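You operate a simulated robot arm through the tools that you are given. There is no shell and no other tool. Be economical: measure what you need, move in short steps, check, and stop when the job is done.

You run a simulated robot arm. Do the job below in one go: nothing can be reset, and whatever is moved stays where it is left.

Task
Put the block on the long table away on the top of the low cabinet. Take the green gauge and leave it on the bench. Put the clamp labelled "227" from the top of the grey bench on the top of the padded table and the clamp marked "725" on the shelf of the grey desk. Open the bench drawer. The order is free. Set down upright: green gauge.

It is judged by the outcome, as a careful person would: the job done as asked, and still so three seconds after it is handed in. It fails if anything else is knocked over, pushed out of place, dropped, spilled or broken.

Robot
A 7-joint arm with a two-finger parallel gripper on a trunk, on a base that drives. Base frame: it is fixed to the floor where the robot stands at the start and does not move with it; the origin is under the middle of the robot, x ahead of it, y to its left, z up; the surface under the hand at the start is at about z = 0.78. Readings come in m, rad, newtons and seconds.
With the tool pointing down near the work surface it reaches from about 0.48 to 0.92 m from the robot's upright axis, wherever it stands. Its first joint turns from -2.007 to 2.007 rad. Places, roughly: bench [-0.5, -3.5, 0.9]; bench drawer [-0.5, -3.3, 0.8]; block [0.5, -0.25, 0.75]; clamp [1.75, -3.75, 0.75]; green gauge [1.25, -3.25, 1]; shelf of the grey desk [6.1, -1.7, 0.2]; top of the low cabinet [-0.7, 2.6, 0.9]; top of the padded table [3.6, -3.6, 0.9]. Payload 3.91 kg.
The TCP is the grasp point between the finger pads, 0.03 m short of the fingertips. In the tool frame z runs along the fingers and y along their closing line. Largest opening 0.11 m; finger width 0.02, thickness 0.01; the body of the gripper, 0.048 by 0.112 m, starts 0.055 m behind the TCP.
Orientation is that of the tool frame in the base frame, as a unit quaternion [w, x, y, z]. With the fingers straight down and closing along the base's y, the tool's x points along the base's -x, its y along +y and its z along -z.

Tools
- The arm moves only by the tool arm_command. Its argument "rows" is a list of rows, each a list of 3 entries, a list of its own where there are three numbers: the gripper command, from -1 (shut) to 1 (fully open), values between in proportion, then the shift along the tool's x, y, z in m, then the turn, a rotation vector about the tool's x, y, z in degrees. In form: [[grip, [x, y, z], [wx, wy, wz]], ...]. A call has 1 to 10 rows; each row is the pose to reach, as a shift and turn from the pose commanded when the call began, along the tool's axes at that moment. A row lasts 0.2 s, in which the tool goes at most 0.05 m and 0.15 rad; a call with a longer step from one row to the next is refused whole, and so is a gripper value outside its range. A pose out of reach is approached as far as the arm can. The call stops where the force on the tool passes 40 N (or 10 N more than at its start, if that is more) or the arm is blocked; 0.2 s more then pass. Each finger travels about 0.153 m/s and halts on what it meets, pressing with about 36 N; the grip force reading is that of the motor and also rises with nothing between the fingers. The clock runs only during rows and for 0.2 s after the last one: add rows that repeat a pose to give the fingers time. The reply holds the time, the measured pose of the TCP, the force on the tool along the base axes, the opening and the grip force, in the units named above and with some noise, with the torque about the TCP (base axes, N m) and any sound that the robot's microphone picked up, and new pictures: "show" is both (left out), scene, wrist or none.
- Cameras (640 x 400 px; columns grow to the right, rows downward): "scene" is now at [0.2219, 0.1627, 1.2695]; the picture's right is [-0.46, -0.89, 0.00], its down [-0.46, 0.24, -0.86] and it looks along [0.76, -0.40, -0.51] (base axes); focal length 296 px, centre (320, 200). "wrist" rides on the gripper at [0.072, 0.017, -0.103] in the tool frame; the picture's right is [-0.23, 0.97, 0.00], its down [-0.76, -0.18, -0.62] and it looks along [-0.61, -0.14, 0.78] (tool axes); focal length 222 px, centre (320, 200). There is no depth. A picture from a camera that has moved, and an enlarged one, comes with that camera's place and axes in the base frame and with its lens.
- slide_trunk(by): slides the trunk up (or, below 0, down) by that many m; the arm and the scene camera ride with it, the base frame stays. It gives what a move gives, with no picture.
- drive_base(legs): drives the robot by 1 to 6 legs, each [ahead, left, turn to the left] in m, m and rad, along the robot's own axes; the way and the turn of a leg run together, so that a leg with both is an arc; at most 1.5 m and 3.142 rad a leg. The arm and the cameras ride along, it lands a little off, and it stops where it bumps. It gives what a move gives, and a new picture of the scene camera.
- pan_tilt(pan, tilt): turns the head with the scene camera to pan (to the left, within 1.396 rad either way) and tilt (down, from -0.506 to 1.204), counted from straight ahead of the robot. It gives what a move gives, and a new picture of the scene camera.
- inspect(camera, box): a new picture of the part [left, top, right, bottom] of that camera's present view, enlarged. The clock stands still meanwhile.
- hand_in(): hands the job in; it is judged then, once.

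Go step by step. Nothing tells you exact positions but the pictures and the camera data: compare them with the known pose of the tool, close in by small moves and look again before you grip or let go. The budget is 165 turns and 260 pictures, counting those below and the enlarged ones. Unless the task says otherwise, let go and move clear before handing in, and close with one line.

The tools are called after ">>>" by a JSON object that holds its "api" and its "payload". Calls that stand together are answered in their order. arm_command: Moves the arm, as the interface text tells. Its arguments: {"type":"object","properties":{"rows":{"type":"array","items":{"type":"array"}},"show":{"type":"string","enum":["both","scene","wrist","none"]}},"required":["rows"]} The other tools are called the same way: slide_trunk (by) slides the trunk up or down; drive_base (legs) drives the base; pan_tilt (pan, tilt) turns the head that bears the scene camera; inspect (camera, box) takes an enlarged picture of a part of a camera's view; hand_in () hands the job in.

At the start:

```text
time_s: 0.0
tcp_pos: [0.5548, -0.0222, 1.004]
tool_rot: [0.0, 0.0, 1.0, -0.001]
ft_force: [0.4, 0.6, -0.2]
ft_torque: [0.0, 0.02, 0.0]
opening: 0.1101
grasp_force: 0.1
trunk travel left (down, up): [-0.6, 0.39]
robot x, y, heading: [0.001, 0.0007, -0.0]
head pan, tilt: [-0.48, 0.541]
```

scene: 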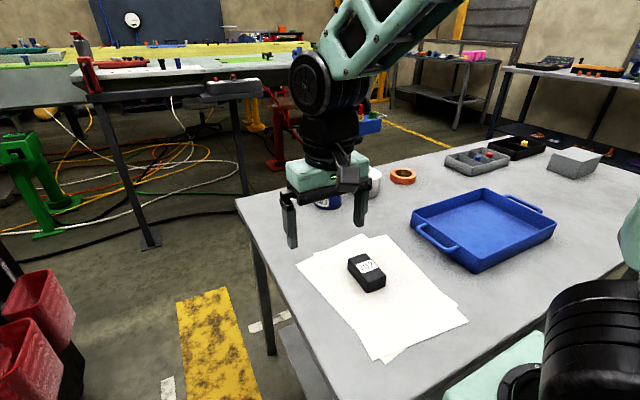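
wrist: 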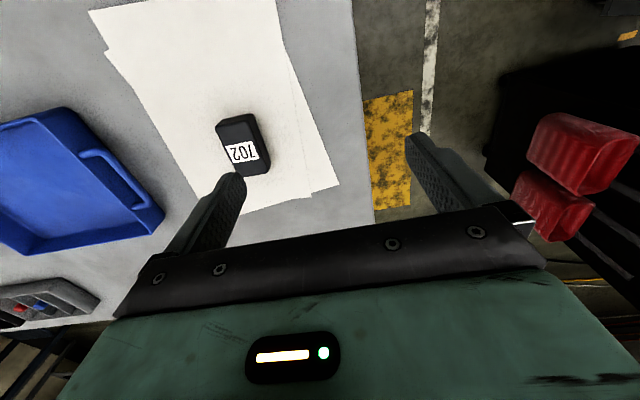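

I see the black block ("702") on the papers at about (0.60, -0.15). I'll look closer to get its orientation before grasping it.

>>> {"api": "inspect", "payload": {"camera": "wrist", "box": [180, 90, 308, 190]}}

>>> {"api": "inspect", "payload": {"camera": "scene", "box": [300, 220, 428, 300]}}

```text
4.00 times, centred on (244, 140) of wrist
camera zoom: at [0.4829, -0.0056, 1.1067], right [0.23, 0.97, 0.0], down [0.76, -0.18, 0.62], along [0.61, -0.14, -0.78], focal length 888 px, centre (624, 440)
```

zoom: 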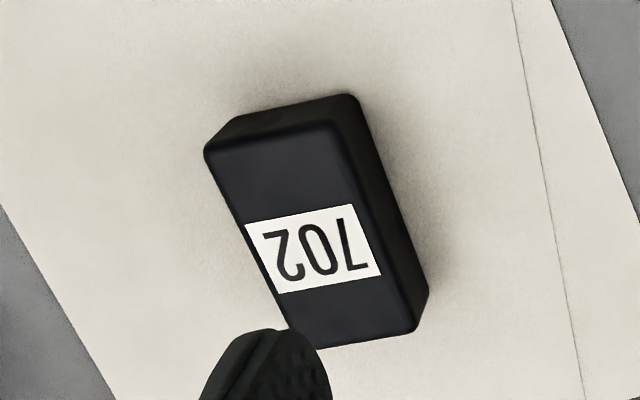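

```text
5.00 times, centred on (364, 260) of scene
camera zoom: at [0.2219, 0.1627, 1.2695], right [-0.46, -0.89, 0.0], down [-0.46, 0.24, -0.86], along [0.76, -0.4, -0.51], focal length 1479 px, centre (100, -100)
```

zoom: 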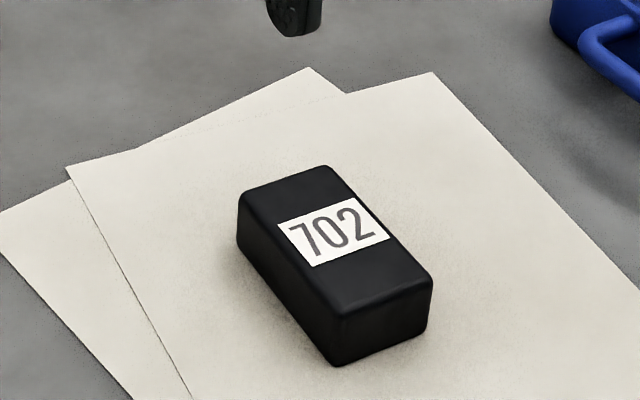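

Block centre is about (0.60, -0.146), with its long axis nearly along x, so the fingers can close along y. I'll move over it and partway down.

>>> {"api": "arm_command", "payload": {"rows": [[1, [-0.015, -0.041, 0], [0, 0, 1.5]], [1, [-0.03, -0.083, 0], [0, 0, 3]], [1, [-0.044, -0.124, 0], [0, 0, 4]], [1, [-0.044, -0.124, 0.045], [0, 0, 4]], [1, [-0.044, -0.124, 0.09], [0, 0, 4]], [1, [-0.044, -0.124, 0.13], [0, 0, 4]]]}}

```text
time_s: 1.4
tcp_pos: [0.6001, -0.1482, 0.8759]
tool_rot: [0.001, 0.036, 0.999, 0.0]
ft_force: [-0.4, 0.6, 0.0]
ft_torque: [0.04, -0.08, 0.0]
opening: 0.11
grasp_force: 0.1
trunk travel left (down, up): [-0.6, 0.39]
robot x, y, heading: [-0.0004, -0.0, 0.001]
head pan, tilt: [-0.48, 0.541]
camera scene: at [0.2216, 0.1628, 1.2696], right [-0.46, -0.89, 0.0], down [-0.46, 0.24, -0.86], along [0.76, -0.4, -0.51], focal length 296 px, centre (320, 200)
camera wrist: at [0.5285, -0.1251, 0.9789], right [0.3, 0.96, 0.0], down [0.75, -0.23, 0.62], along [0.6, -0.19, -0.78], focal length 222 px, centre (320, 200)
```

scene: 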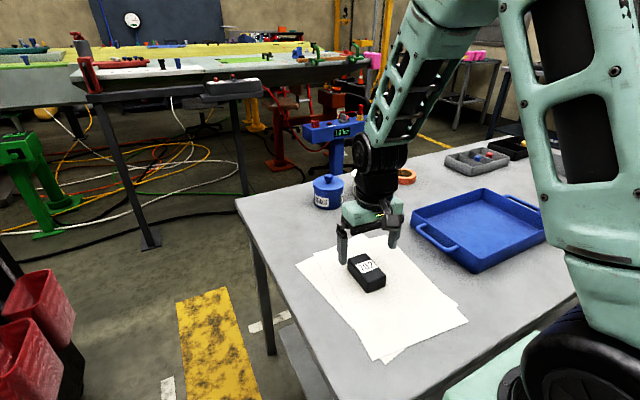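
wrist: 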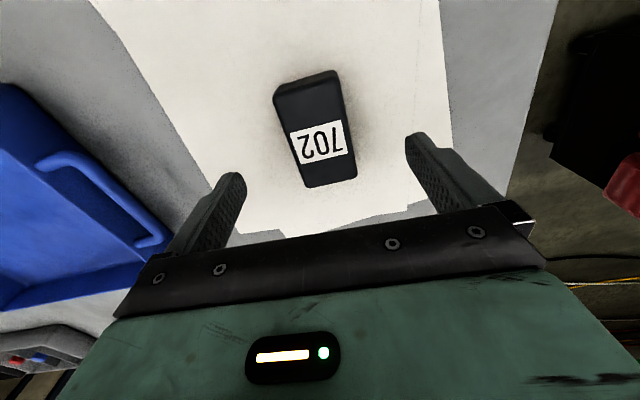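

The block lies centred between the fingers. I'll go down and close.

>>> {"api": "arm_command", "payload": {"rows": [[1, [0, 0, 0.03], [0, 0, 0]], [1, [0.004, 0, 0.056], [0, 0, 0]], [0, [0.004, 0, 0.056], [0, 0, 0]], [-1, [0.004, 0, 0.056], [0, 0, 0]], [-1, [0.004, 0, 0.056], [0, 0, 0]], [-1, [0.004, 0, 0.056], [0, 0, 0]]], "show": "wrist"}}

```text
time_s: 2.8
tcp_pos: [0.5957, -0.1466, 0.8199]
tool_rot: [0.0, 0.035, 0.999, -0.001]
ft_force: [0.6, -1.7, -0.9]
ft_torque: [0.02, -0.22, -0.02]
opening: 0.0502
grasp_force: 35.9
trunk travel left (down, up): [-0.6, 0.39]
robot x, y, heading: [-0.0008, 0.0001, -0.006]
head pan, tilt: [-0.48, 0.541]
camera wrist: at [0.5253, -0.1245, 0.923], right [0.29, 0.96, 0.0], down [0.75, -0.23, 0.62], along [0.6, -0.18, -0.78], focal length 222 px, centre (320, 200)
```

wrist: 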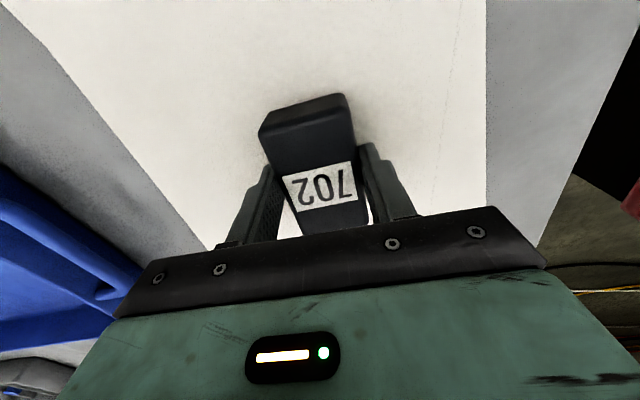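

Gripped (opening 0.050). I'll lift and look to the left for the low cabinet.

>>> {"api": "arm_command", "payload": {"rows": [[-1, [0, 0, -0.04], [0, 0, 0]], [-1, [0, 0, -0.09], [0, 0, 0]], [-1, [0, 0, -0.14], [0, 0, 0]], [-1, [0, 0, -0.19], [0, 0, 0]], [-1, [0.03, 0, -0.22], [0, 0, 0]], [-1, [0.07, 0, -0.24], [0, 0, 0]]], "show": "wrist"}}

>>> {"api": "pan_tilt", "payload": {"pan": 1.39, "tilt": 0.35}}

```text
time_s: 4.2
tcp_pos: [0.5263, -0.1422, 1.0597]
tool_rot: [0.0, 0.035, 0.999, -0.001]
ft_force: [0.4, 0.0, -6.2]
ft_torque: [-0.03, 0.06, -0.03]
opening: 0.0497
grasp_force: 36.1
trunk travel left (down, up): [-0.6, 0.39]
robot x, y, heading: [-0.0016, -0.0025, -0.003]
head pan, tilt: [-0.48, 0.541]
camera wrist: at [0.4556, -0.1199, 1.1634], right [0.3, 0.96, 0.0], down [0.75, -0.23, 0.62], along [0.59, -0.18, -0.78], focal length 222 px, centre (320, 200)
```

wrist: 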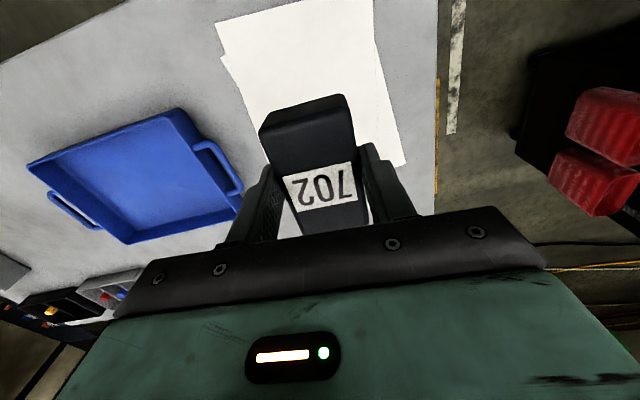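

```text
time_s: 6.0
tcp_pos: [0.5269, -0.1429, 1.0601]
tool_rot: [0.0, 0.035, 0.999, -0.001]
ft_force: [-0.5, 0.0, -5.8]
ft_torque: [-0.01, 0.04, 0.01]
opening: 0.0502
grasp_force: 36.5
trunk travel left (down, up): [-0.6, 0.39]
robot x, y, heading: [0.0006, 0.0023, -0.001]
head pan, tilt: [1.389, 0.351]
camera scene: at [0.1591, 0.2958, 1.2869], right [0.98, -0.18, 0.0], down [-0.06, -0.34, -0.94], along [0.17, 0.92, -0.34], focal length 296 px, centre (320, 200)
```

scene: 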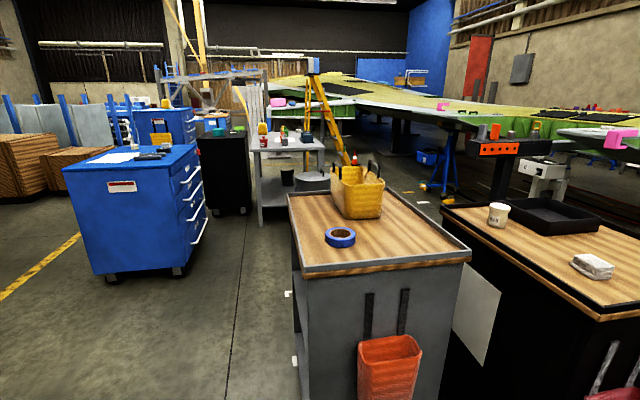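

The blue drawer cabinet on the left matches the low cabinet. I'll take a closer look at its top.

>>> {"api": "inspect", "payload": {"camera": "scene", "box": [50, 120, 242, 280]}}

```text
2.50 times, centred on (146, 200) of scene
camera zoom: at [0.1591, 0.2958, 1.2869], right [0.98, -0.18, 0.0], down [-0.06, -0.34, -0.94], along [0.17, 0.92, -0.34], focal length 739 px, centre (755, 200)
```

zoom: 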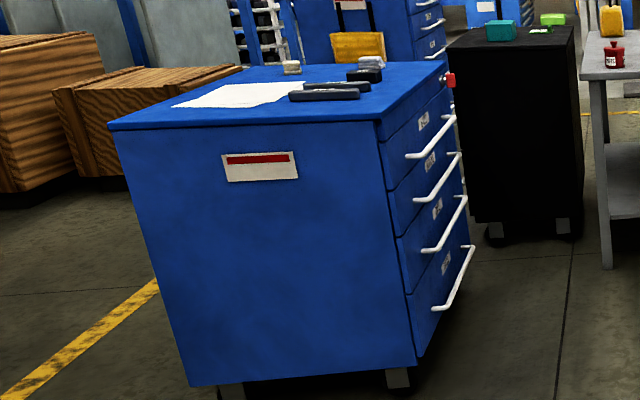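

The cabinet top spans x≈-0.92..-0.37, y≈2.0..2.75, with a free front strip. Before driving I'll check the floor around me.

>>> {"api": "pan_tilt", "payload": {"pan": 1.39, "tilt": 1.0}}

>>> {"api": "pan_tilt", "payload": {"pan": -1.39, "tilt": 0.5}}

```text
time_s: 7.1
tcp_pos: [0.5266, -0.1421, 1.0592]
tool_rot: [-0.001, 0.034, 0.999, -0.001]
ft_force: [0.1, 0.0, -5.1]
ft_torque: [-0.02, 0.05, 0.02]
opening: 0.0497
grasp_force: 36.6
trunk travel left (down, up): [-0.6, 0.39]
robot x, y, heading: [0.002, -0.0008, -0.001]
head pan, tilt: [1.389, 1.0]
camera scene: at [0.1548, 0.2728, 1.2322], right [0.98, -0.18, 0.0], down [-0.15, -0.83, -0.54], along [0.1, 0.53, -0.84], focal length 296 px, centre (320, 200)
```

scene: 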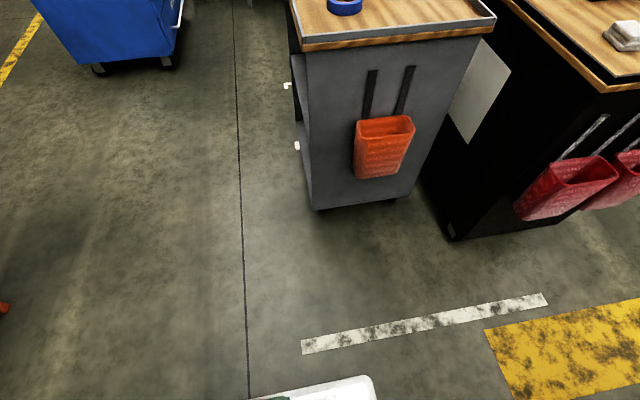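

```text
time_s: 9.5
tcp_pos: [0.5267, -0.1418, 1.0605]
tool_rot: [0.0, 0.034, 0.999, 0.0]
ft_force: [-0.3, -0.2, -5.6]
ft_torque: [-0.03, 0.02, 0.01]
opening: 0.0495
grasp_force: 36.0
trunk travel left (down, up): [-0.6, 0.39]
robot x, y, heading: [0.0033, 0.0015, -0.002]
head pan, tilt: [-1.389, 0.499]
camera scene: at [0.1587, 0.1147, 1.2732], right [-0.98, -0.18, 0.0], down [-0.09, 0.47, -0.88], along [0.16, -0.86, -0.48], focal length 296 px, centre (320, 200)
```

scene: 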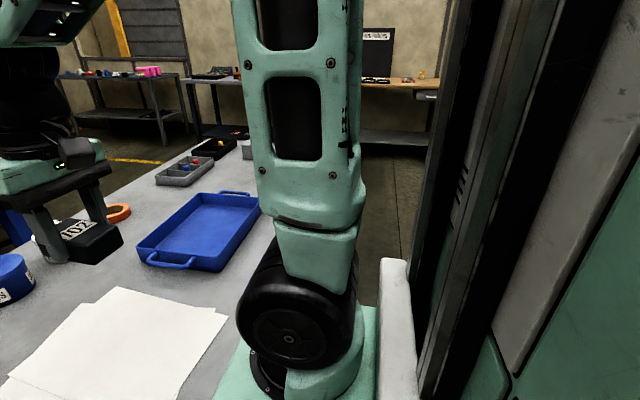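

The floor to the left is clear. I'll back off from the table a little and turn left.

>>> {"api": "drive_base", "payload": {"legs": [[-0.3, 0, 0], [0, 0, 1.571]]}}

>>> {"api": "pan_tilt", "payload": {"pan": 0.3, "tilt": 0.5}}

```text
time_s: 15.4
tcp_pos: [-0.1576, 0.5242, 1.06]
tool_rot: [0.001, -0.679, 0.734, 0.0]
ft_force: [0.8, 0.6, -6.2]
ft_torque: [-0.02, 0.0, 0.01]
opening: 0.0495
grasp_force: 36.3
trunk travel left (down, up): [-0.6, 0.39]
robot x, y, heading: [-0.302, -0.0038, 1.567]
head pan, tilt: [-1.389, 0.499]
camera scene: at [-0.4166, 0.1581, 1.2732], right [0.17, -0.98, 0.0], down [-0.47, -0.08, -0.88], along [0.86, 0.15, -0.48], focal length 296 px, centre (320, 200)
```

scene: 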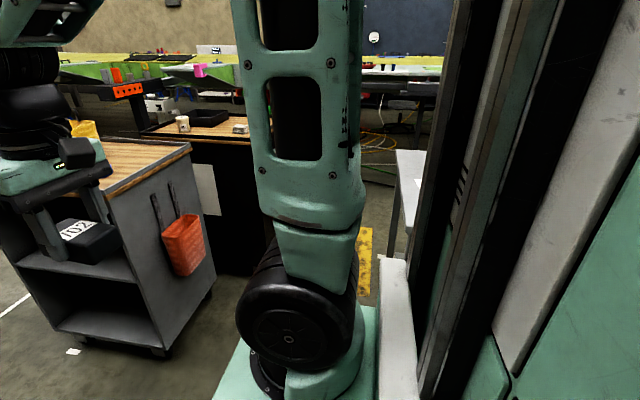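

```text
time_s: 17.1
tcp_pos: [-0.1565, 0.524, 1.0592]
tool_rot: [0.001, -0.679, 0.734, -0.001]
ft_force: [-0.3, -0.2, -6.6]
ft_torque: [-0.03, 0.0, 0.0]
opening: 0.0498
grasp_force: 35.9
trunk travel left (down, up): [-0.6, 0.39]
robot x, y, heading: [-0.3052, 0.0008, 1.566]
head pan, tilt: [0.3, 0.499]
camera scene: at [-0.5325, 0.2294, 1.2732], right [0.96, 0.29, 0.0], down [0.14, -0.46, -0.88], along [-0.25, 0.84, -0.48], focal length 296 px, centre (320, 200)
```

scene: 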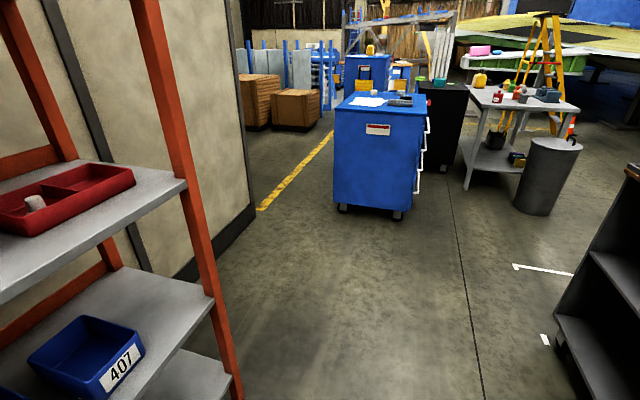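

The path to the blue cabinet is clear and I'll stay right of the orange shelf.

>>> {"api": "drive_base", "payload": {"legs": [[0.9, 0, 0], [0.5, 0.22, 0]]}}

>>> {"api": "pan_tilt", "payload": {"pan": -0.1, "tilt": 0.6}}

```text
time_s: 24.7
tcp_pos: [-0.3627, 1.9552, 1.0602]
tool_rot: [0.001, -0.679, 0.734, -0.001]
ft_force: [-0.5, -0.1, -5.0]
ft_torque: [-0.03, 0.02, -0.01]
opening: 0.0497
grasp_force: 36.0
trunk travel left (down, up): [-0.6, 0.39]
robot x, y, heading: [-0.5068, 1.431, 1.566]
head pan, tilt: [0.3, 0.499]
camera scene: at [-0.739, 1.6605, 1.2732], right [0.96, 0.29, 0.0], down [0.14, -0.46, -0.88], along [-0.25, 0.84, -0.48], focal length 296 px, centre (320, 200)
```

scene: 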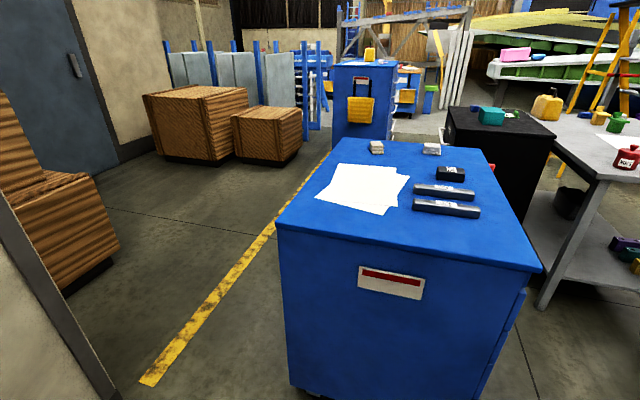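

```text
time_s: 25.6
tcp_pos: [-0.3628, 1.9546, 1.0591]
tool_rot: [0.0, -0.679, 0.734, -0.001]
ft_force: [-0.1, -0.7, -4.9]
ft_torque: [0.0, 0.0, -0.01]
opening: 0.0498
grasp_force: 35.9
trunk travel left (down, up): [-0.6, 0.39]
robot x, y, heading: [-0.5085, 1.4289, 1.563]
head pan, tilt: [-0.099, 0.6]
camera scene: at [-0.7034, 1.6612, 1.2641], right [0.99, -0.11, 0.0], down [-0.06, -0.56, -0.83], along [0.09, 0.82, -0.56], focal length 296 px, centre (320, 200)
```

scene: 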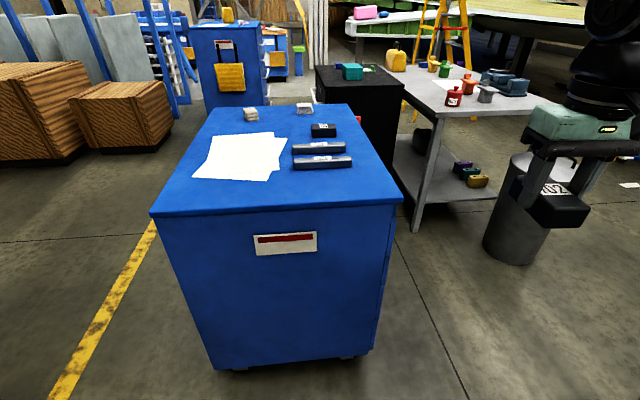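

The cabinet top front edge is at y≈2.18 and a free strip lies in front of the papers and bars. I'll drive a little closer so that the reach is comfortable.

>>> {"api": "drive_base", "payload": {"legs": [[0.15, 0.15, 0]]}}

```text
time_s: 27.2
tcp_pos: [-0.5116, 2.1091, 1.0591]
tool_rot: [0.001, -0.679, 0.734, -0.001]
ft_force: [-0.3, 0.3, -6.0]
ft_torque: [-0.02, 0.02, -0.01]
opening: 0.0496
grasp_force: 36.0
trunk travel left (down, up): [-0.6, 0.39]
robot x, y, heading: [-0.6544, 1.5871, 1.563]
head pan, tilt: [-0.099, 0.6]
camera scene: at [-0.8515, 1.8154, 1.2641], right [0.99, -0.11, 0.0], down [-0.06, -0.56, -0.82], along [0.09, 0.82, -0.57], focal length 296 px, centre (320, 200)
```

scene: 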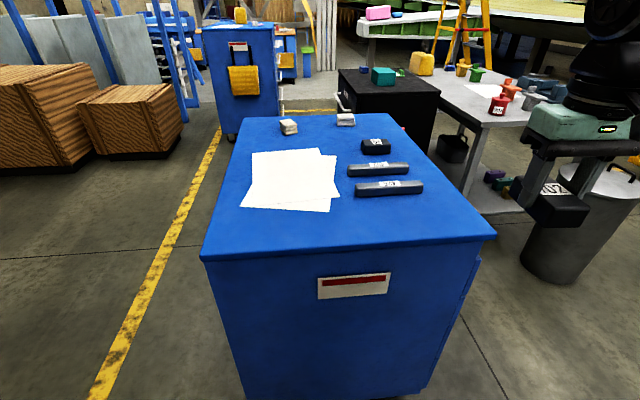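

Now I move the hand over the strip at about (-0.70, 2.25).

>>> {"api": "arm_command", "payload": {"rows": [[-1, [-0.025, 0.04, 0], [0, 0, 0]], [-1, [-0.05, 0.08, 0], [0, 0, 0]], [-1, [-0.075, 0.12, 0], [0, 0, 0]], [-1, [-0.1, 0.16, 0], [0, 0, 0]], [-1, [-0.126, 0.198, 0], [0, 0, 0]], [-1, [-0.126, 0.198, 0.04], [0, 0, 0]], [-1, [-0.126, 0.198, 0.06], [0, 0, 0]]]}}

```text
time_s: 28.9
tcp_pos: [-0.6988, 2.2504, 1.0007]
tool_rot: [0.001, -0.679, 0.735, 0.0]
ft_force: [0.2, -0.4, -5.4]
ft_torque: [-0.01, 0.02, 0.01]
opening: 0.0495
grasp_force: 36.4
trunk travel left (down, up): [-0.6, 0.39]
robot x, y, heading: [-0.6572, 1.583, 1.567]
head pan, tilt: [-0.099, 0.6]
camera scene: at [-0.8515, 1.8152, 1.2641], right [0.99, -0.11, 0.0], down [-0.06, -0.56, -0.83], along [0.09, 0.82, -0.56], focal length 296 px, centre (320, 200)
camera wrist: at [-0.7208, 2.179, 1.1036], right [-0.95, 0.3, 0.0], down [0.24, 0.75, 0.62], along [0.19, 0.59, -0.78], focal length 222 px, centre (320, 200)
```

scene: 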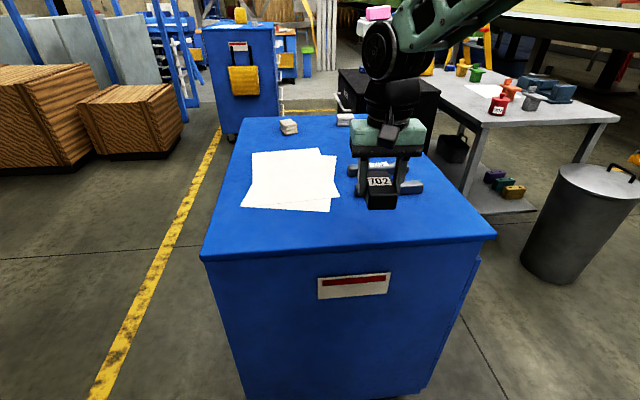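
wrist: 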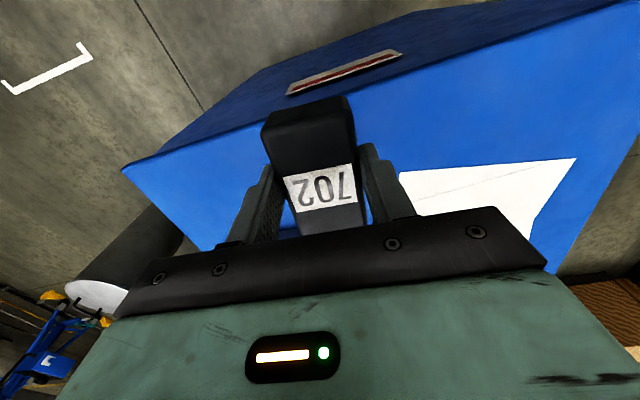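

The wrist view shows the real front edge at y≈2.245 (top z≈0.855), so I need to go further in. I'll target (-0.64, 2.33).

>>> {"api": "arm_command", "payload": {"rows": [[-1, [-0.042, -0.025, 0], [0, 0, 0]], [-1, [-0.084, -0.05, 0], [0, 0, 0]], [-1, [-0.084, -0.05, 0.04], [0, 0, 0]], [-1, [-0.084, -0.05, 0.07], [0, 0, 0]]]}}

>>> {"api": "inspect", "payload": {"camera": "scene", "box": [280, 110, 520, 260]}}

```text
time_s: 29.9
tcp_pos: [-0.6398, 2.3301, 0.9311]
tool_rot: [0.001, -0.678, 0.735, -0.001]
ft_force: [-0.5, 0.2, -4.6]
ft_torque: [-0.04, 0.02, -0.03]
opening: 0.0498
grasp_force: 35.6
trunk travel left (down, up): [-0.6, 0.39]
robot x, y, heading: [-0.6551, 1.5817, 1.564]
head pan, tilt: [-0.099, 0.6]
camera scene: at [-0.8515, 1.8152, 1.2642], right [0.99, -0.11, 0.0], down [-0.06, -0.56, -0.83], along [0.09, 0.82, -0.56], focal length 296 px, centre (320, 200)
camera wrist: at [-0.6632, 2.2587, 1.0346], right [-0.95, 0.3, 0.0], down [0.24, 0.74, 0.62], along [0.19, 0.59, -0.78], focal length 222 px, centre (320, 200)
```

scene: 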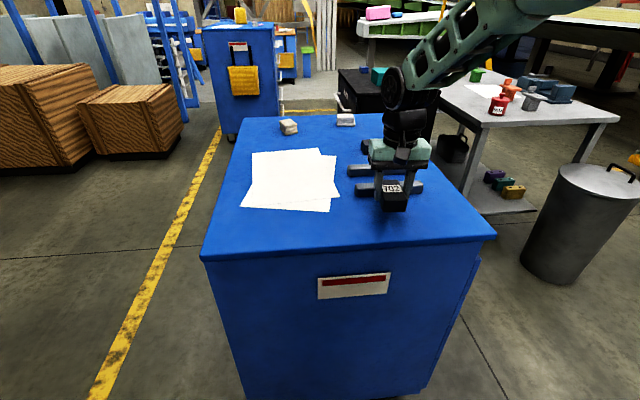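
wrist: 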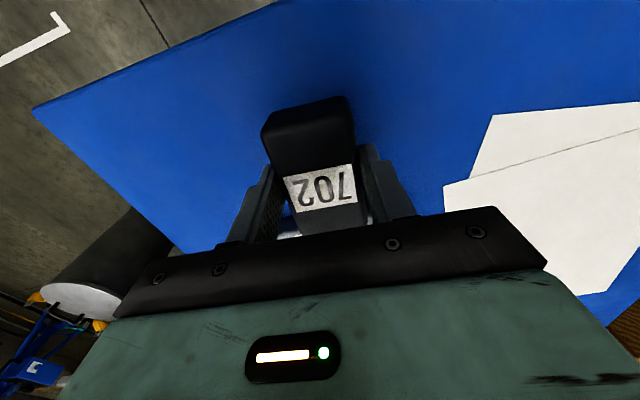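

```text
2.67 times, centred on (400, 185) of scene
camera zoom: at [-0.8515, 1.8152, 1.2642], right [0.99, -0.11, 0.0], down [-0.06, -0.56, -0.83], along [0.09, 0.82, -0.56], focal length 789 px, centre (107, 240)
```

zoom: 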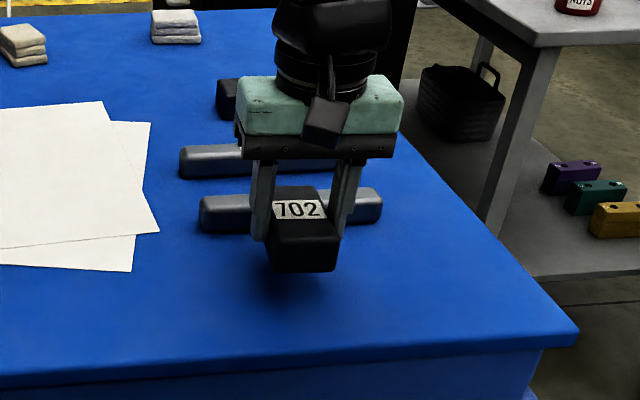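

Clear of the bars and papers. I'll descend gently until contact.

>>> {"api": "arm_command", "payload": {"rows": [[-1, [0.008, 0, 0.015], [0, 0, 0]], [-1, [0.008, 0, 0.028], [0, 0, 0]], [-1, [0.008, 0, 0.034], [0, 0, 0]], [-1, [0.008, 0, 0.038], [0, 0, 0]], [-1, [0.008, 0, 0.042], [0, 0, 0]], [-1, [0.008, 0, 0.046], [0, 0, 0]]]}}

```text
time_s: 30.9
tcp_pos: [-0.6419, 2.3236, 0.8983]
tool_rot: [0.004, -0.68, 0.733, 0.004]
ft_force: [-0.9, -4.2, 23.0]
ft_torque: [-1.25, -0.19, 0.04]
opening: 0.0496
grasp_force: 36.0
trunk travel left (down, up): [-0.6, 0.39]
robot x, y, heading: [-0.6547, 1.5812, 1.563]
head pan, tilt: [-0.099, 0.6]
stopped in row 5: the force on the tool passed its limit at 52 N (the readings are from after the stop); the commanded pose is now the measured one
camera scene: at [-0.8515, 1.8142, 1.2644], right [0.99, -0.11, 0.0], down [-0.06, -0.56, -0.83], along [0.09, 0.82, -0.56], focal length 296 px, centre (320, 200)
camera wrist: at [-0.6649, 2.2516, 1.0019], right [-0.95, 0.3, 0.0], down [0.24, 0.74, 0.63], along [0.19, 0.6, -0.78], focal length 222 px, centre (320, 200)
```

scene: 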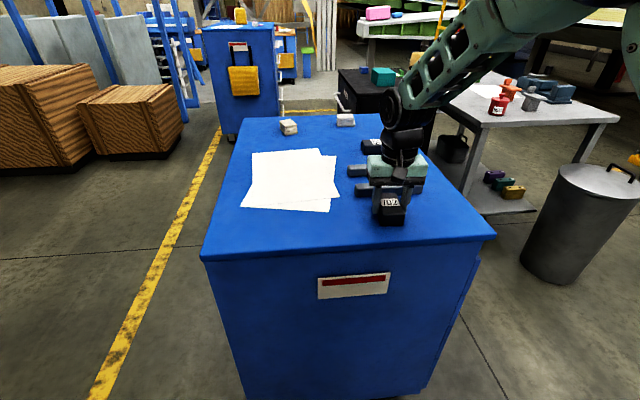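
wrist: 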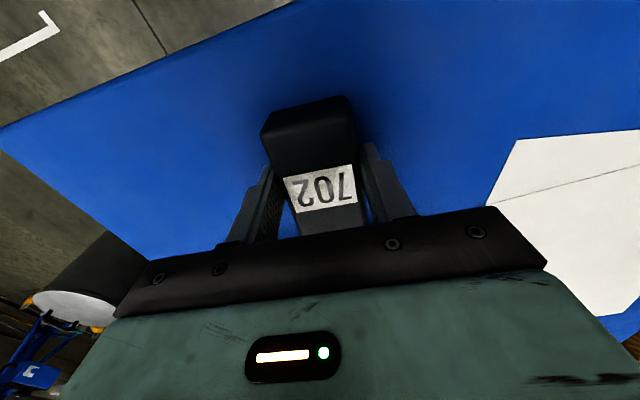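

Contact at TCP z 0.898: the block rests on the cabinet. I'll release and rise.

>>> {"api": "arm_command", "payload": {"rows": [[0.4, [0, 0, -0.001], [0, 0, 0]], [0.4, [0, 0, -0.001], [0, 0, 0]], [0.4, [0, 0, -0.03], [0, 0, 0]], [0.4, [0, 0, -0.08], [0, 0, 0]], [0.4, [0, 0, -0.13], [0, 0, 0]], [0.4, [0.03, 0, -0.16], [0, 0, 0]], [0.4, [0.07, 0, -0.18], [0, 0, 0]], [0.4, [0.11, 0, -0.18], [0, 0, 0]]]}}

```text
time_s: 32.7
tcp_pos: [-0.6525, 2.2122, 1.0756]
tool_rot: [0.002, -0.68, 0.733, 0.002]
ft_force: [0.5, 0.7, -0.5]
ft_torque: [-0.02, 0.0, 0.0]
opening: 0.0772
grasp_force: 0.1
trunk travel left (down, up): [-0.6, 0.39]
robot x, y, heading: [-0.6553, 1.5841, 1.563]
head pan, tilt: [-0.099, 0.6]
camera scene: at [-0.8515, 1.8156, 1.264], right [0.99, -0.11, 0.0], down [-0.06, -0.56, -0.82], along [0.09, 0.82, -0.57], focal length 296 px, centre (320, 200)
camera wrist: at [-0.6743, 2.1401, 1.1791], right [-0.95, 0.3, 0.0], down [0.24, 0.74, 0.63], along [0.19, 0.6, -0.78], focal length 222 px, centre (320, 200)
```

scene: 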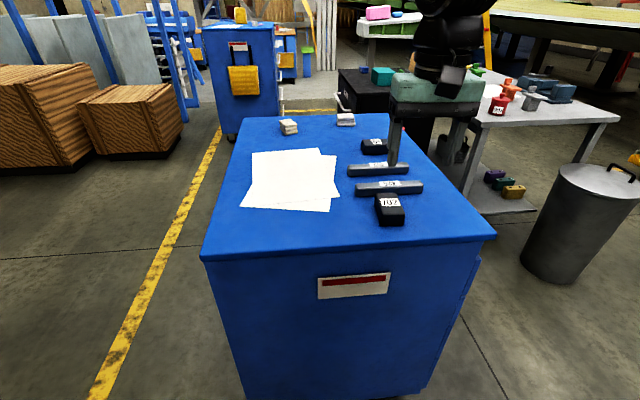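
wrist: 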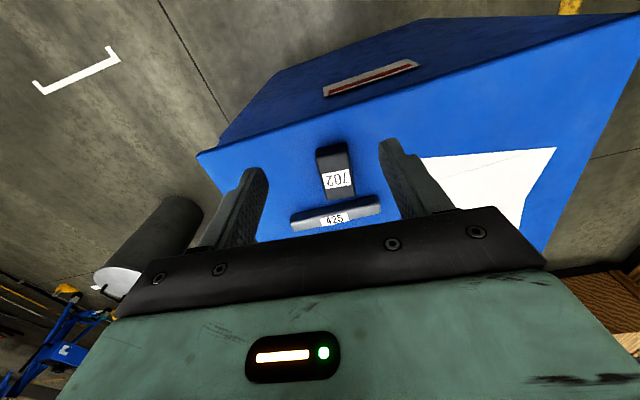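

The block is on the cabinet. I'll tuck the arm, drive back and turn to face the -y side, where the benches are.

>>> {"api": "arm_command", "payload": {"rows": [[0.4, [0.04, 0, -0.02], [0, 0, 0]], [0.4, [0.08, 0, -0.04], [0, 0, 0]], [0.4, [0.11, 0, -0.05], [0, 0, 0]]], "show": "none"}}

>>> {"api": "drive_base", "payload": {"legs": [[-0.55, -0.3, 0], [-1.0, 0, 0], [0, 0, -1.571]]}}

>>> {"api": "pan_tilt", "payload": {"pan": -1.2, "tilt": 0.45}}

```text
time_s: 33.5
tcp_pos: [-0.6591, 2.1032, 1.1252]
tool_rot: [0.002, -0.679, 0.734, 0.002]
ft_force: [0.7, 0.0, -0.1]
ft_torque: [-0.02, 0.04, 0.01]
opening: 0.0771
grasp_force: 0.1
trunk travel left (down, up): [-0.6, 0.39]
robot x, y, heading: [-0.6604, 1.5859, 1.564]
head pan, tilt: [-0.099, 0.6]
```

```text
time_s: 45.6
tcp_pos: [0.137, 0.0367, 1.1253]
tool_rot: [0.004, 0.03, 1.0, 0.0]
ft_force: [0.2, -0.1, 0.0]
ft_torque: [0.02, 0.01, -0.01]
opening: 0.077
grasp_force: 0.1
trunk travel left (down, up): [-0.6, 0.39]
robot x, y, heading: [-0.3815, 0.0196, 0.009]
head pan, tilt: [-0.099, 0.6]
camera scene: at [-0.1529, 0.2213, 1.2641], right [-0.09, -1.0, 0.0], down [-0.56, 0.05, -0.83], along [0.82, -0.08, -0.56], focal length 296 px, centre (320, 200)
```

scene: 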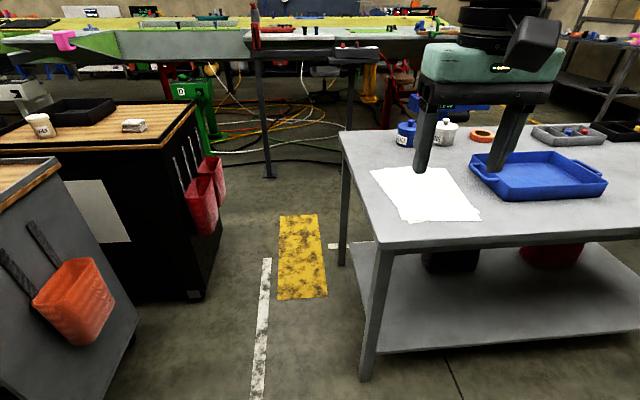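

```text
time_s: 46.9
tcp_pos: [0.1382, 0.0354, 1.1236]
tool_rot: [0.004, 0.031, 1.0, 0.0]
ft_force: [0.2, -0.3, 0.4]
ft_torque: [-0.05, 0.03, 0.01]
opening: 0.0769
grasp_force: 0.1
trunk travel left (down, up): [-0.6, 0.39]
robot x, y, heading: [-0.3813, 0.0248, 0.009]
head pan, tilt: [-1.201, 0.45]
camera scene: at [-0.2069, 0.144, 1.2777], right [-0.93, -0.37, 0.0], down [-0.16, 0.4, -0.9], along [0.33, -0.84, -0.44], focal length 296 px, centre (320, 200)
```

scene: 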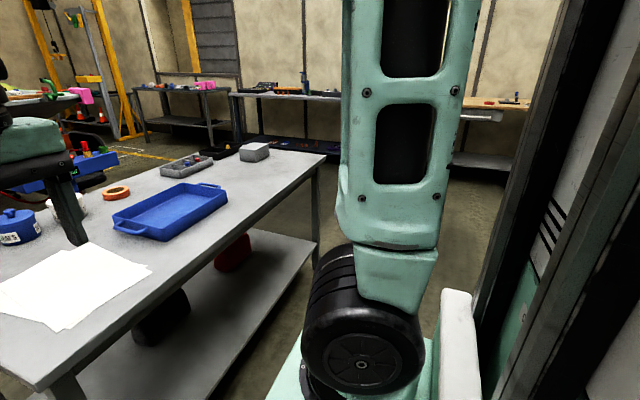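

The table occupies x>0.34, y from 0.05 to -1.34, so the aisle at x≈-0.35 leads to the benches. I'll turn to face -y and look down it.

>>> {"api": "drive_base", "payload": {"legs": [[0, 0, -1.58]]}}

>>> {"api": "pan_tilt", "payload": {"pan": 0.15, "tilt": 0.4}}

```text
time_s: 51.2
tcp_pos: [-0.3821, -0.4951, 1.1257]
tool_rot: [0.003, 0.736, 0.676, -0.004]
ft_force: [0.5, 0.4, -0.6]
ft_torque: [0.0, 0.03, 0.01]
opening: 0.0772
grasp_force: 0.1
trunk travel left (down, up): [-0.6, 0.39]
robot x, y, heading: [-0.3821, 0.0232, -1.589]
head pan, tilt: [-1.201, 0.45]
camera scene: at [-0.2647, -0.1539, 1.2777], right [-0.35, 0.94, 0.0], down [0.41, 0.15, -0.9], along [-0.84, -0.31, -0.44], focal length 296 px, centre (320, 200)
```

scene: 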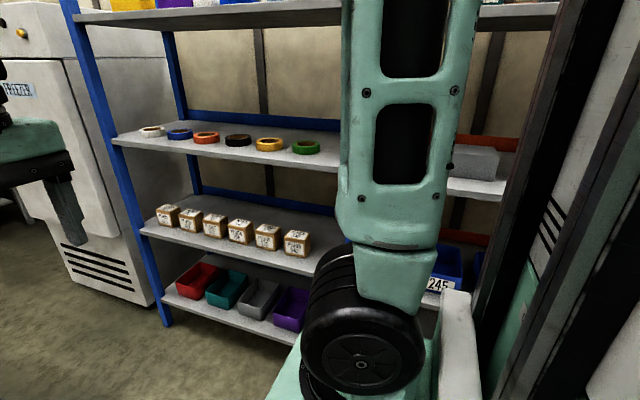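

```text
time_s: 52.7
tcp_pos: [-0.3821, -0.4955, 1.1252]
tool_rot: [0.003, 0.736, 0.677, -0.002]
ft_force: [0.7, 1.1, -0.4]
ft_torque: [-0.03, 0.01, 0.0]
opening: 0.0771
grasp_force: 0.0
trunk travel left (down, up): [-0.6, 0.39]
robot x, y, heading: [-0.3825, 0.0243, -1.584]
head pan, tilt: [0.15, 0.4]
camera scene: at [-0.1662, -0.2138, 1.2823], right [-0.99, -0.13, 0.0], down [-0.05, 0.39, -0.92], along [0.12, -0.91, -0.39], focal length 296 px, centre (320, 200)
```

scene: 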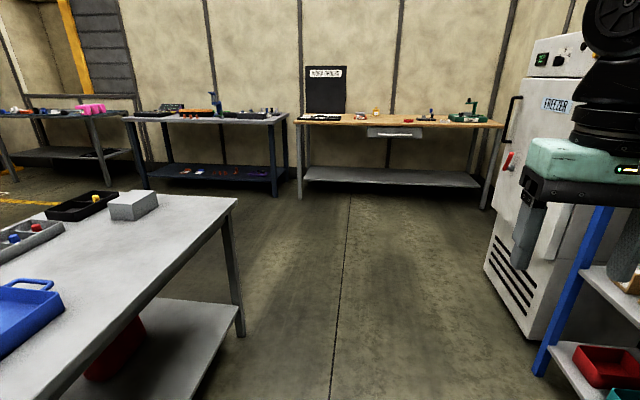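

Ahead: the wooden bench with a drawer in the middle, a grey bench left of it, and another table further left. I'll zoom in.

>>> {"api": "inspect", "payload": {"camera": "scene", "box": [280, 60, 520, 210]}}

>>> {"api": "inspect", "payload": {"camera": "scene", "box": [100, 70, 300, 195]}}

```text
2.67 times, centred on (400, 135) of scene
camera zoom: at [-0.1662, -0.2138, 1.2823], right [-0.99, -0.13, 0.0], down [-0.05, 0.39, -0.92], along [0.12, -0.91, -0.39], focal length 789 px, centre (107, 373)
```

zoom: 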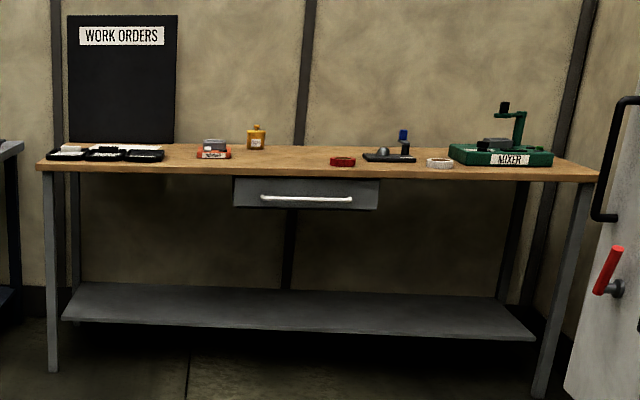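

```text
3.20 times, centred on (200, 132) of scene
camera zoom: at [-0.1662, -0.2138, 1.2823], right [-0.99, -0.13, 0.0], down [-0.05, 0.39, -0.92], along [0.12, -0.91, -0.39], focal length 946 px, centre (704, 416)
```

zoom: 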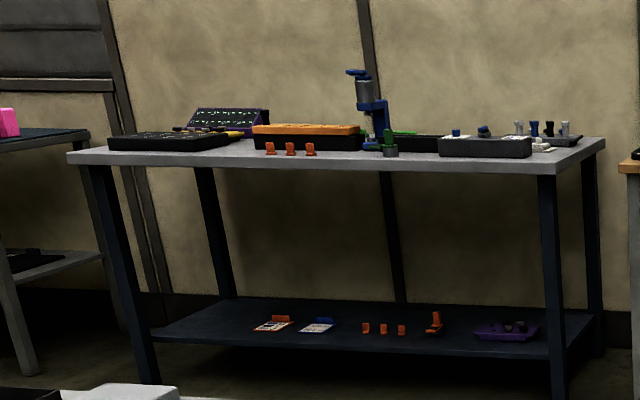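

The gauge (green, by the blue press) and orange clamps are on the grey bench. I'll drive past the long table and across to face the grey bench.

>>> {"api": "drive_base", "payload": {"legs": [[1.5, 0, 0], [0.55, 0, 0], [0, 1.5, 0]]}}

>>> {"api": "pan_tilt", "payload": {"pan": 0.1, "tilt": 0.4}}

```text
time_s: 69.8
tcp_pos: [1.0672, -2.5579, 1.1255]
tool_rot: [0.002, 0.733, 0.681, -0.003]
ft_force: [-0.7, -0.1, 0.3]
ft_torque: [-0.03, -0.04, 0.03]
opening: 0.0773
grasp_force: 0.0
trunk travel left (down, up): [-0.6, 0.39]
robot x, y, heading: [1.0595, -2.0394, -1.573]
head pan, tilt: [0.15, 0.4]
camera scene: at [1.2803, -2.2736, 1.2823], right [-0.99, -0.15, 0.0], down [-0.06, 0.39, -0.92], along [0.13, -0.91, -0.39], focal length 296 px, centre (320, 200)
```

scene: 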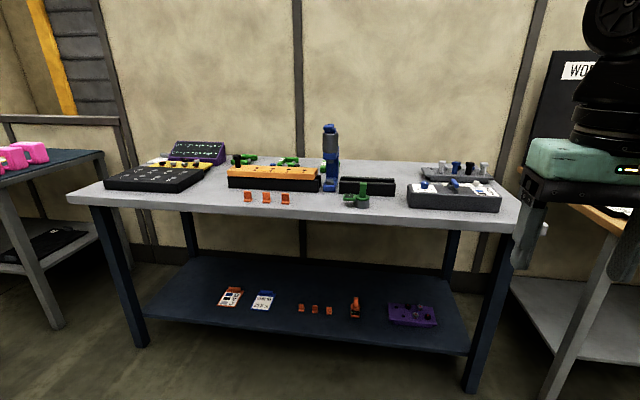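

```text
time_s: 70.5
tcp_pos: [1.0675, -2.558, 1.1251]
tool_rot: [0.002, 0.733, 0.681, -0.003]
ft_force: [0.1, -0.2, -1.0]
ft_torque: [-0.01, 0.0, -0.03]
opening: 0.0769
grasp_force: 0.1
trunk travel left (down, up): [-0.6, 0.39]
robot x, y, heading: [1.0602, -2.0358, -1.572]
head pan, tilt: [0.099, 0.4]
camera scene: at [1.2757, -2.2741, 1.2823], right [-1.0, -0.1, 0.0], down [-0.04, 0.39, -0.92], along [0.09, -0.92, -0.39], focal length 296 px, centre (320, 200)
```

scene: 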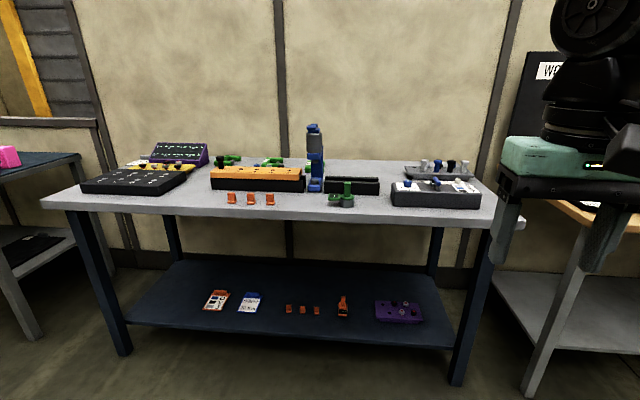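

>>> {"api": "inspect", "payload": {"camera": "scene", "box": [200, 140, 400, 220]}}

>>> {"api": "inspect", "payload": {"camera": "scene", "box": [190, 280, 430, 330]}}

```text
3.20 times, centred on (300, 180) of scene
camera zoom: at [1.2757, -2.2741, 1.2823], right [-1.0, -0.1, 0.0], down [-0.04, 0.39, -0.92], along [0.09, -0.92, -0.39], focal length 946 px, centre (384, 264)
```

zoom: 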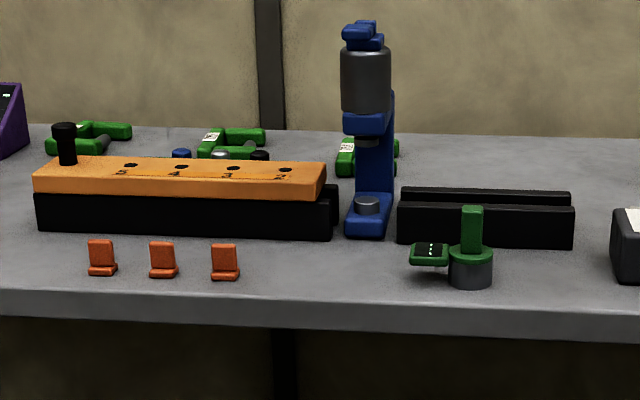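

```text
2.67 times, centred on (310, 305) of scene
camera zoom: at [1.2757, -2.2741, 1.2823], right [-1.0, -0.1, 0.0], down [-0.04, 0.39, -0.92], along [0.09, -0.92, -0.39], focal length 789 px, centre (347, -80)
```

zoom: 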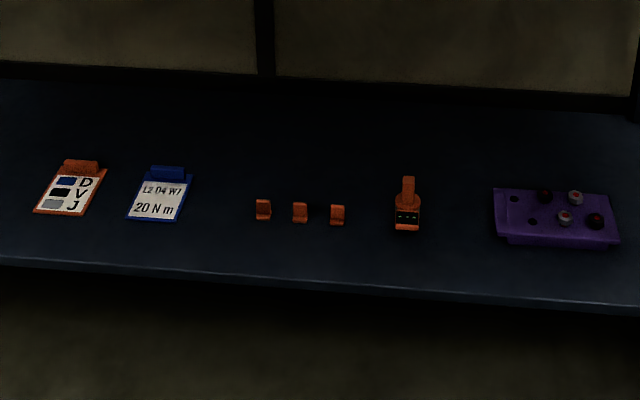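

The green C-shapes with labels at the back of the bench look like clamps; the green gauge stands near the front. I'll zoom in for the labels.

>>> {"api": "inspect", "payload": {"camera": "scene", "box": [210, 150, 260, 181]}}

>>> {"api": "inspect", "payload": {"camera": "scene", "box": [255, 150, 335, 200]}}

>>> {"api": "inspect", "payload": {"camera": "scene", "box": [315, 170, 365, 215]}}

```text
12.80 times, centred on (235, 166) of scene
camera zoom: at [1.2757, -2.2741, 1.2823], right [-1.0, -0.1, 0.0], down [-0.04, 0.39, -0.92], along [0.09, -0.92, -0.39], focal length 3786 px, centre (1408, 642)
```

zoom: 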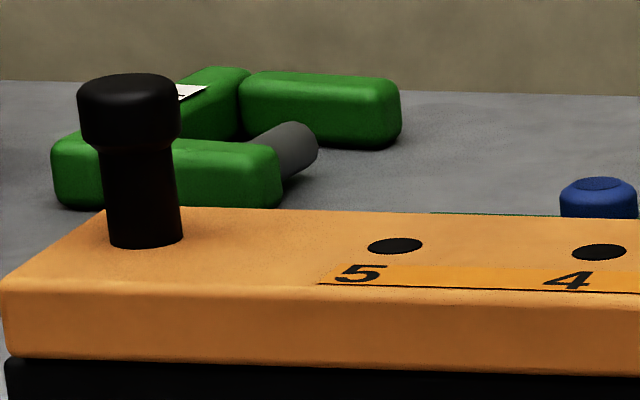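

```text
8.00 times, centred on (295, 175) of scene
camera zoom: at [1.2757, -2.2741, 1.2823], right [-1.0, -0.1, 0.0], down [-0.04, 0.39, -0.92], along [0.09, -0.92, -0.39], focal length 2366 px, centre (520, 400)
```

zoom: 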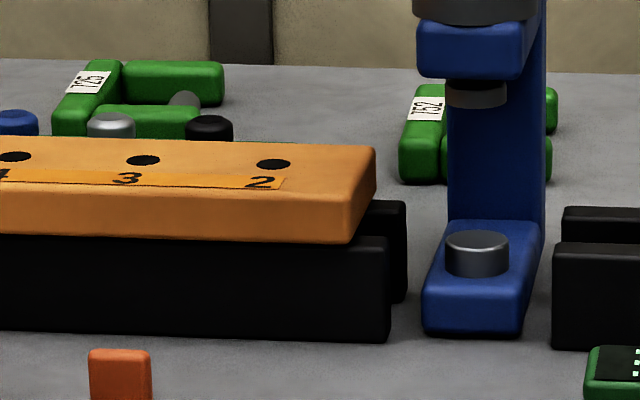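

```text
8.89 times, centred on (340, 192) of scene
camera zoom: at [1.2757, -2.2741, 1.2823], right [-1.0, -0.1, 0.0], down [-0.04, 0.39, -0.92], along [0.09, -0.92, -0.39], focal length 2629 px, centre (142, 267)
```

zoom: 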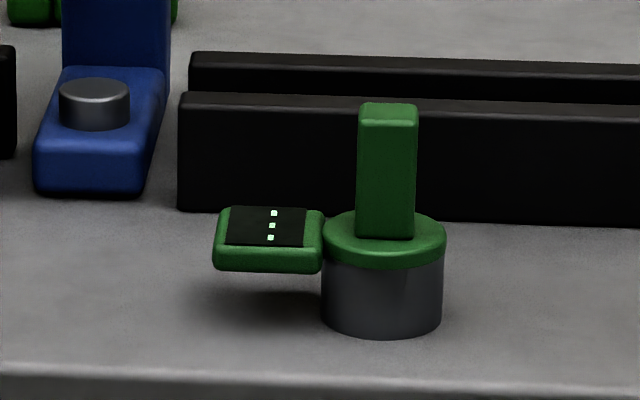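

The middle clamp is "725", the one behind the press is "752" (decoy), and the left one is probably "227". First the gauge: I'll drive closer to the bench in front of it.

>>> {"api": "drive_base", "payload": {"legs": [[0.55, 0.2, 0]]}}

>>> {"api": "pan_tilt", "payload": {"pan": -0.1, "tilt": 0.65}}

>>> {"api": "arm_command", "payload": {"rows": [[1, [0, 0, 0], [0, 0, 0]]], "show": "wrist"}}

```text
time_s: 73.8
tcp_pos: [1.2623, -3.1117, 1.1253]
tool_rot: [0.003, 0.736, 0.677, -0.003]
ft_force: [-0.1, 0.1, -0.3]
ft_torque: [-0.01, 0.01, 0.01]
opening: 0.0772
grasp_force: 0.0
trunk travel left (down, up): [-0.6, 0.39]
robot x, y, heading: [1.2602, -2.5944, -1.582]
head pan, tilt: [0.099, 0.4]
camera scene: at [1.4739, -2.8297, 1.2823], right [-1.0, -0.09, 0.0], down [-0.03, 0.39, -0.92], along [0.08, -0.92, -0.39], focal length 296 px, centre (320, 200)
```

scene: 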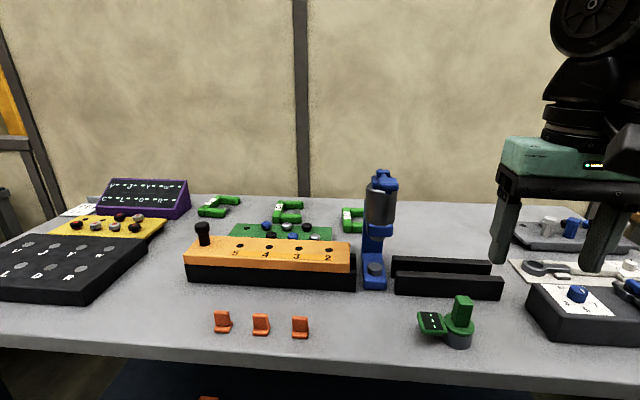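

```text
time_s: 74.6
tcp_pos: [1.264, -3.1106, 1.1237]
tool_rot: [0.002, 0.735, 0.678, -0.003]
ft_force: [0.0, 0.5, -0.6]
ft_torque: [0.01, -0.01, 0.0]
opening: 0.0767
grasp_force: 0.0
trunk travel left (down, up): [-0.6, 0.39]
robot x, y, heading: [1.2638, -2.5915, -1.579]
head pan, tilt: [-0.099, 0.649]
camera scene: at [1.4562, -2.8237, 1.2599], right [-0.99, 0.11, 0.0], down [0.07, 0.6, -0.8], along [-0.09, -0.79, -0.6], focal length 296 px, centre (320, 200)
```

scene: 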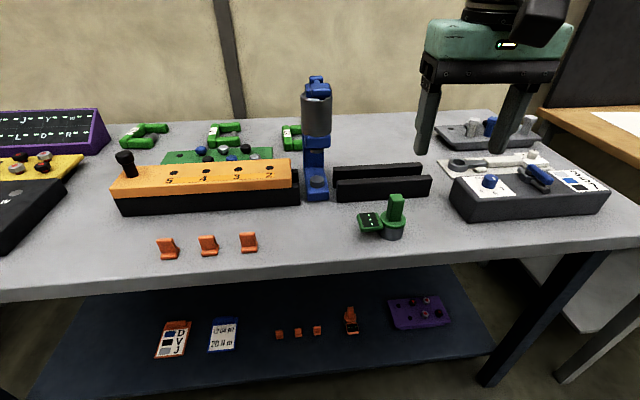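

```text
time_s: 75.0
tcp_pos: [1.264, -3.1111, 1.1247]
tool_rot: [0.002, 0.736, 0.677, -0.003]
ft_force: [-0.2, -0.5, -0.6]
ft_torque: [-0.03, -0.01, -0.01]
opening: 0.1099
grasp_force: 0.0
trunk travel left (down, up): [-0.6, 0.39]
robot x, y, heading: [1.2601, -2.5916, -1.578]
head pan, tilt: [-0.099, 0.649]
camera wrist: at [1.2868, -3.0401, 1.2281], right [0.95, -0.31, 0.0], down [-0.24, -0.74, 0.63], along [-0.19, -0.6, -0.78], focal length 222 px, centre (320, 200)
```

wrist: 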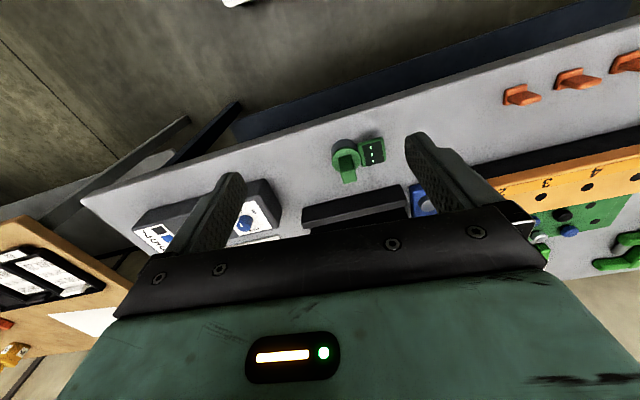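

I triangulate the gauge: centre about (1.28, -3.20), disc top z≈0.92, handle top z≈0.97. I'll zoom from the wrist for the handle's orientation.

>>> {"api": "inspect", "payload": {"camera": "wrist", "box": [310, 120, 410, 195]}}

>>> {"api": "inspect", "payload": {"camera": "scene", "box": [340, 180, 430, 250]}}

```text
5.33 times, centred on (360, 158) of wrist
camera zoom: at [1.2868, -3.0401, 1.2281], right [0.95, -0.31, 0.0], down [-0.24, -0.74, 0.63], along [-0.19, -0.6, -0.78], focal length 1185 px, centre (107, 427)
```

zoom: 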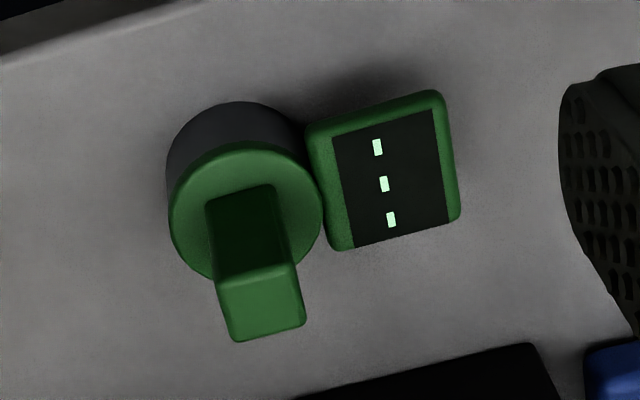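

```text
5.71 times, centred on (385, 215) of scene
camera zoom: at [1.4561, -2.8237, 1.2598], right [-0.99, 0.11, 0.0], down [0.07, 0.6, -0.8], along [-0.09, -0.79, -0.6], focal length 1690 px, centre (-51, 114)
```

zoom: 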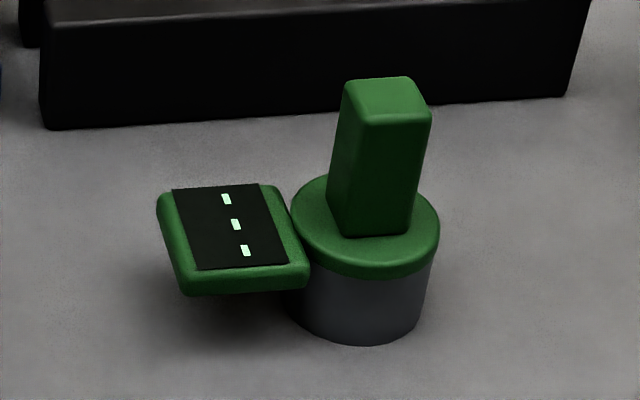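

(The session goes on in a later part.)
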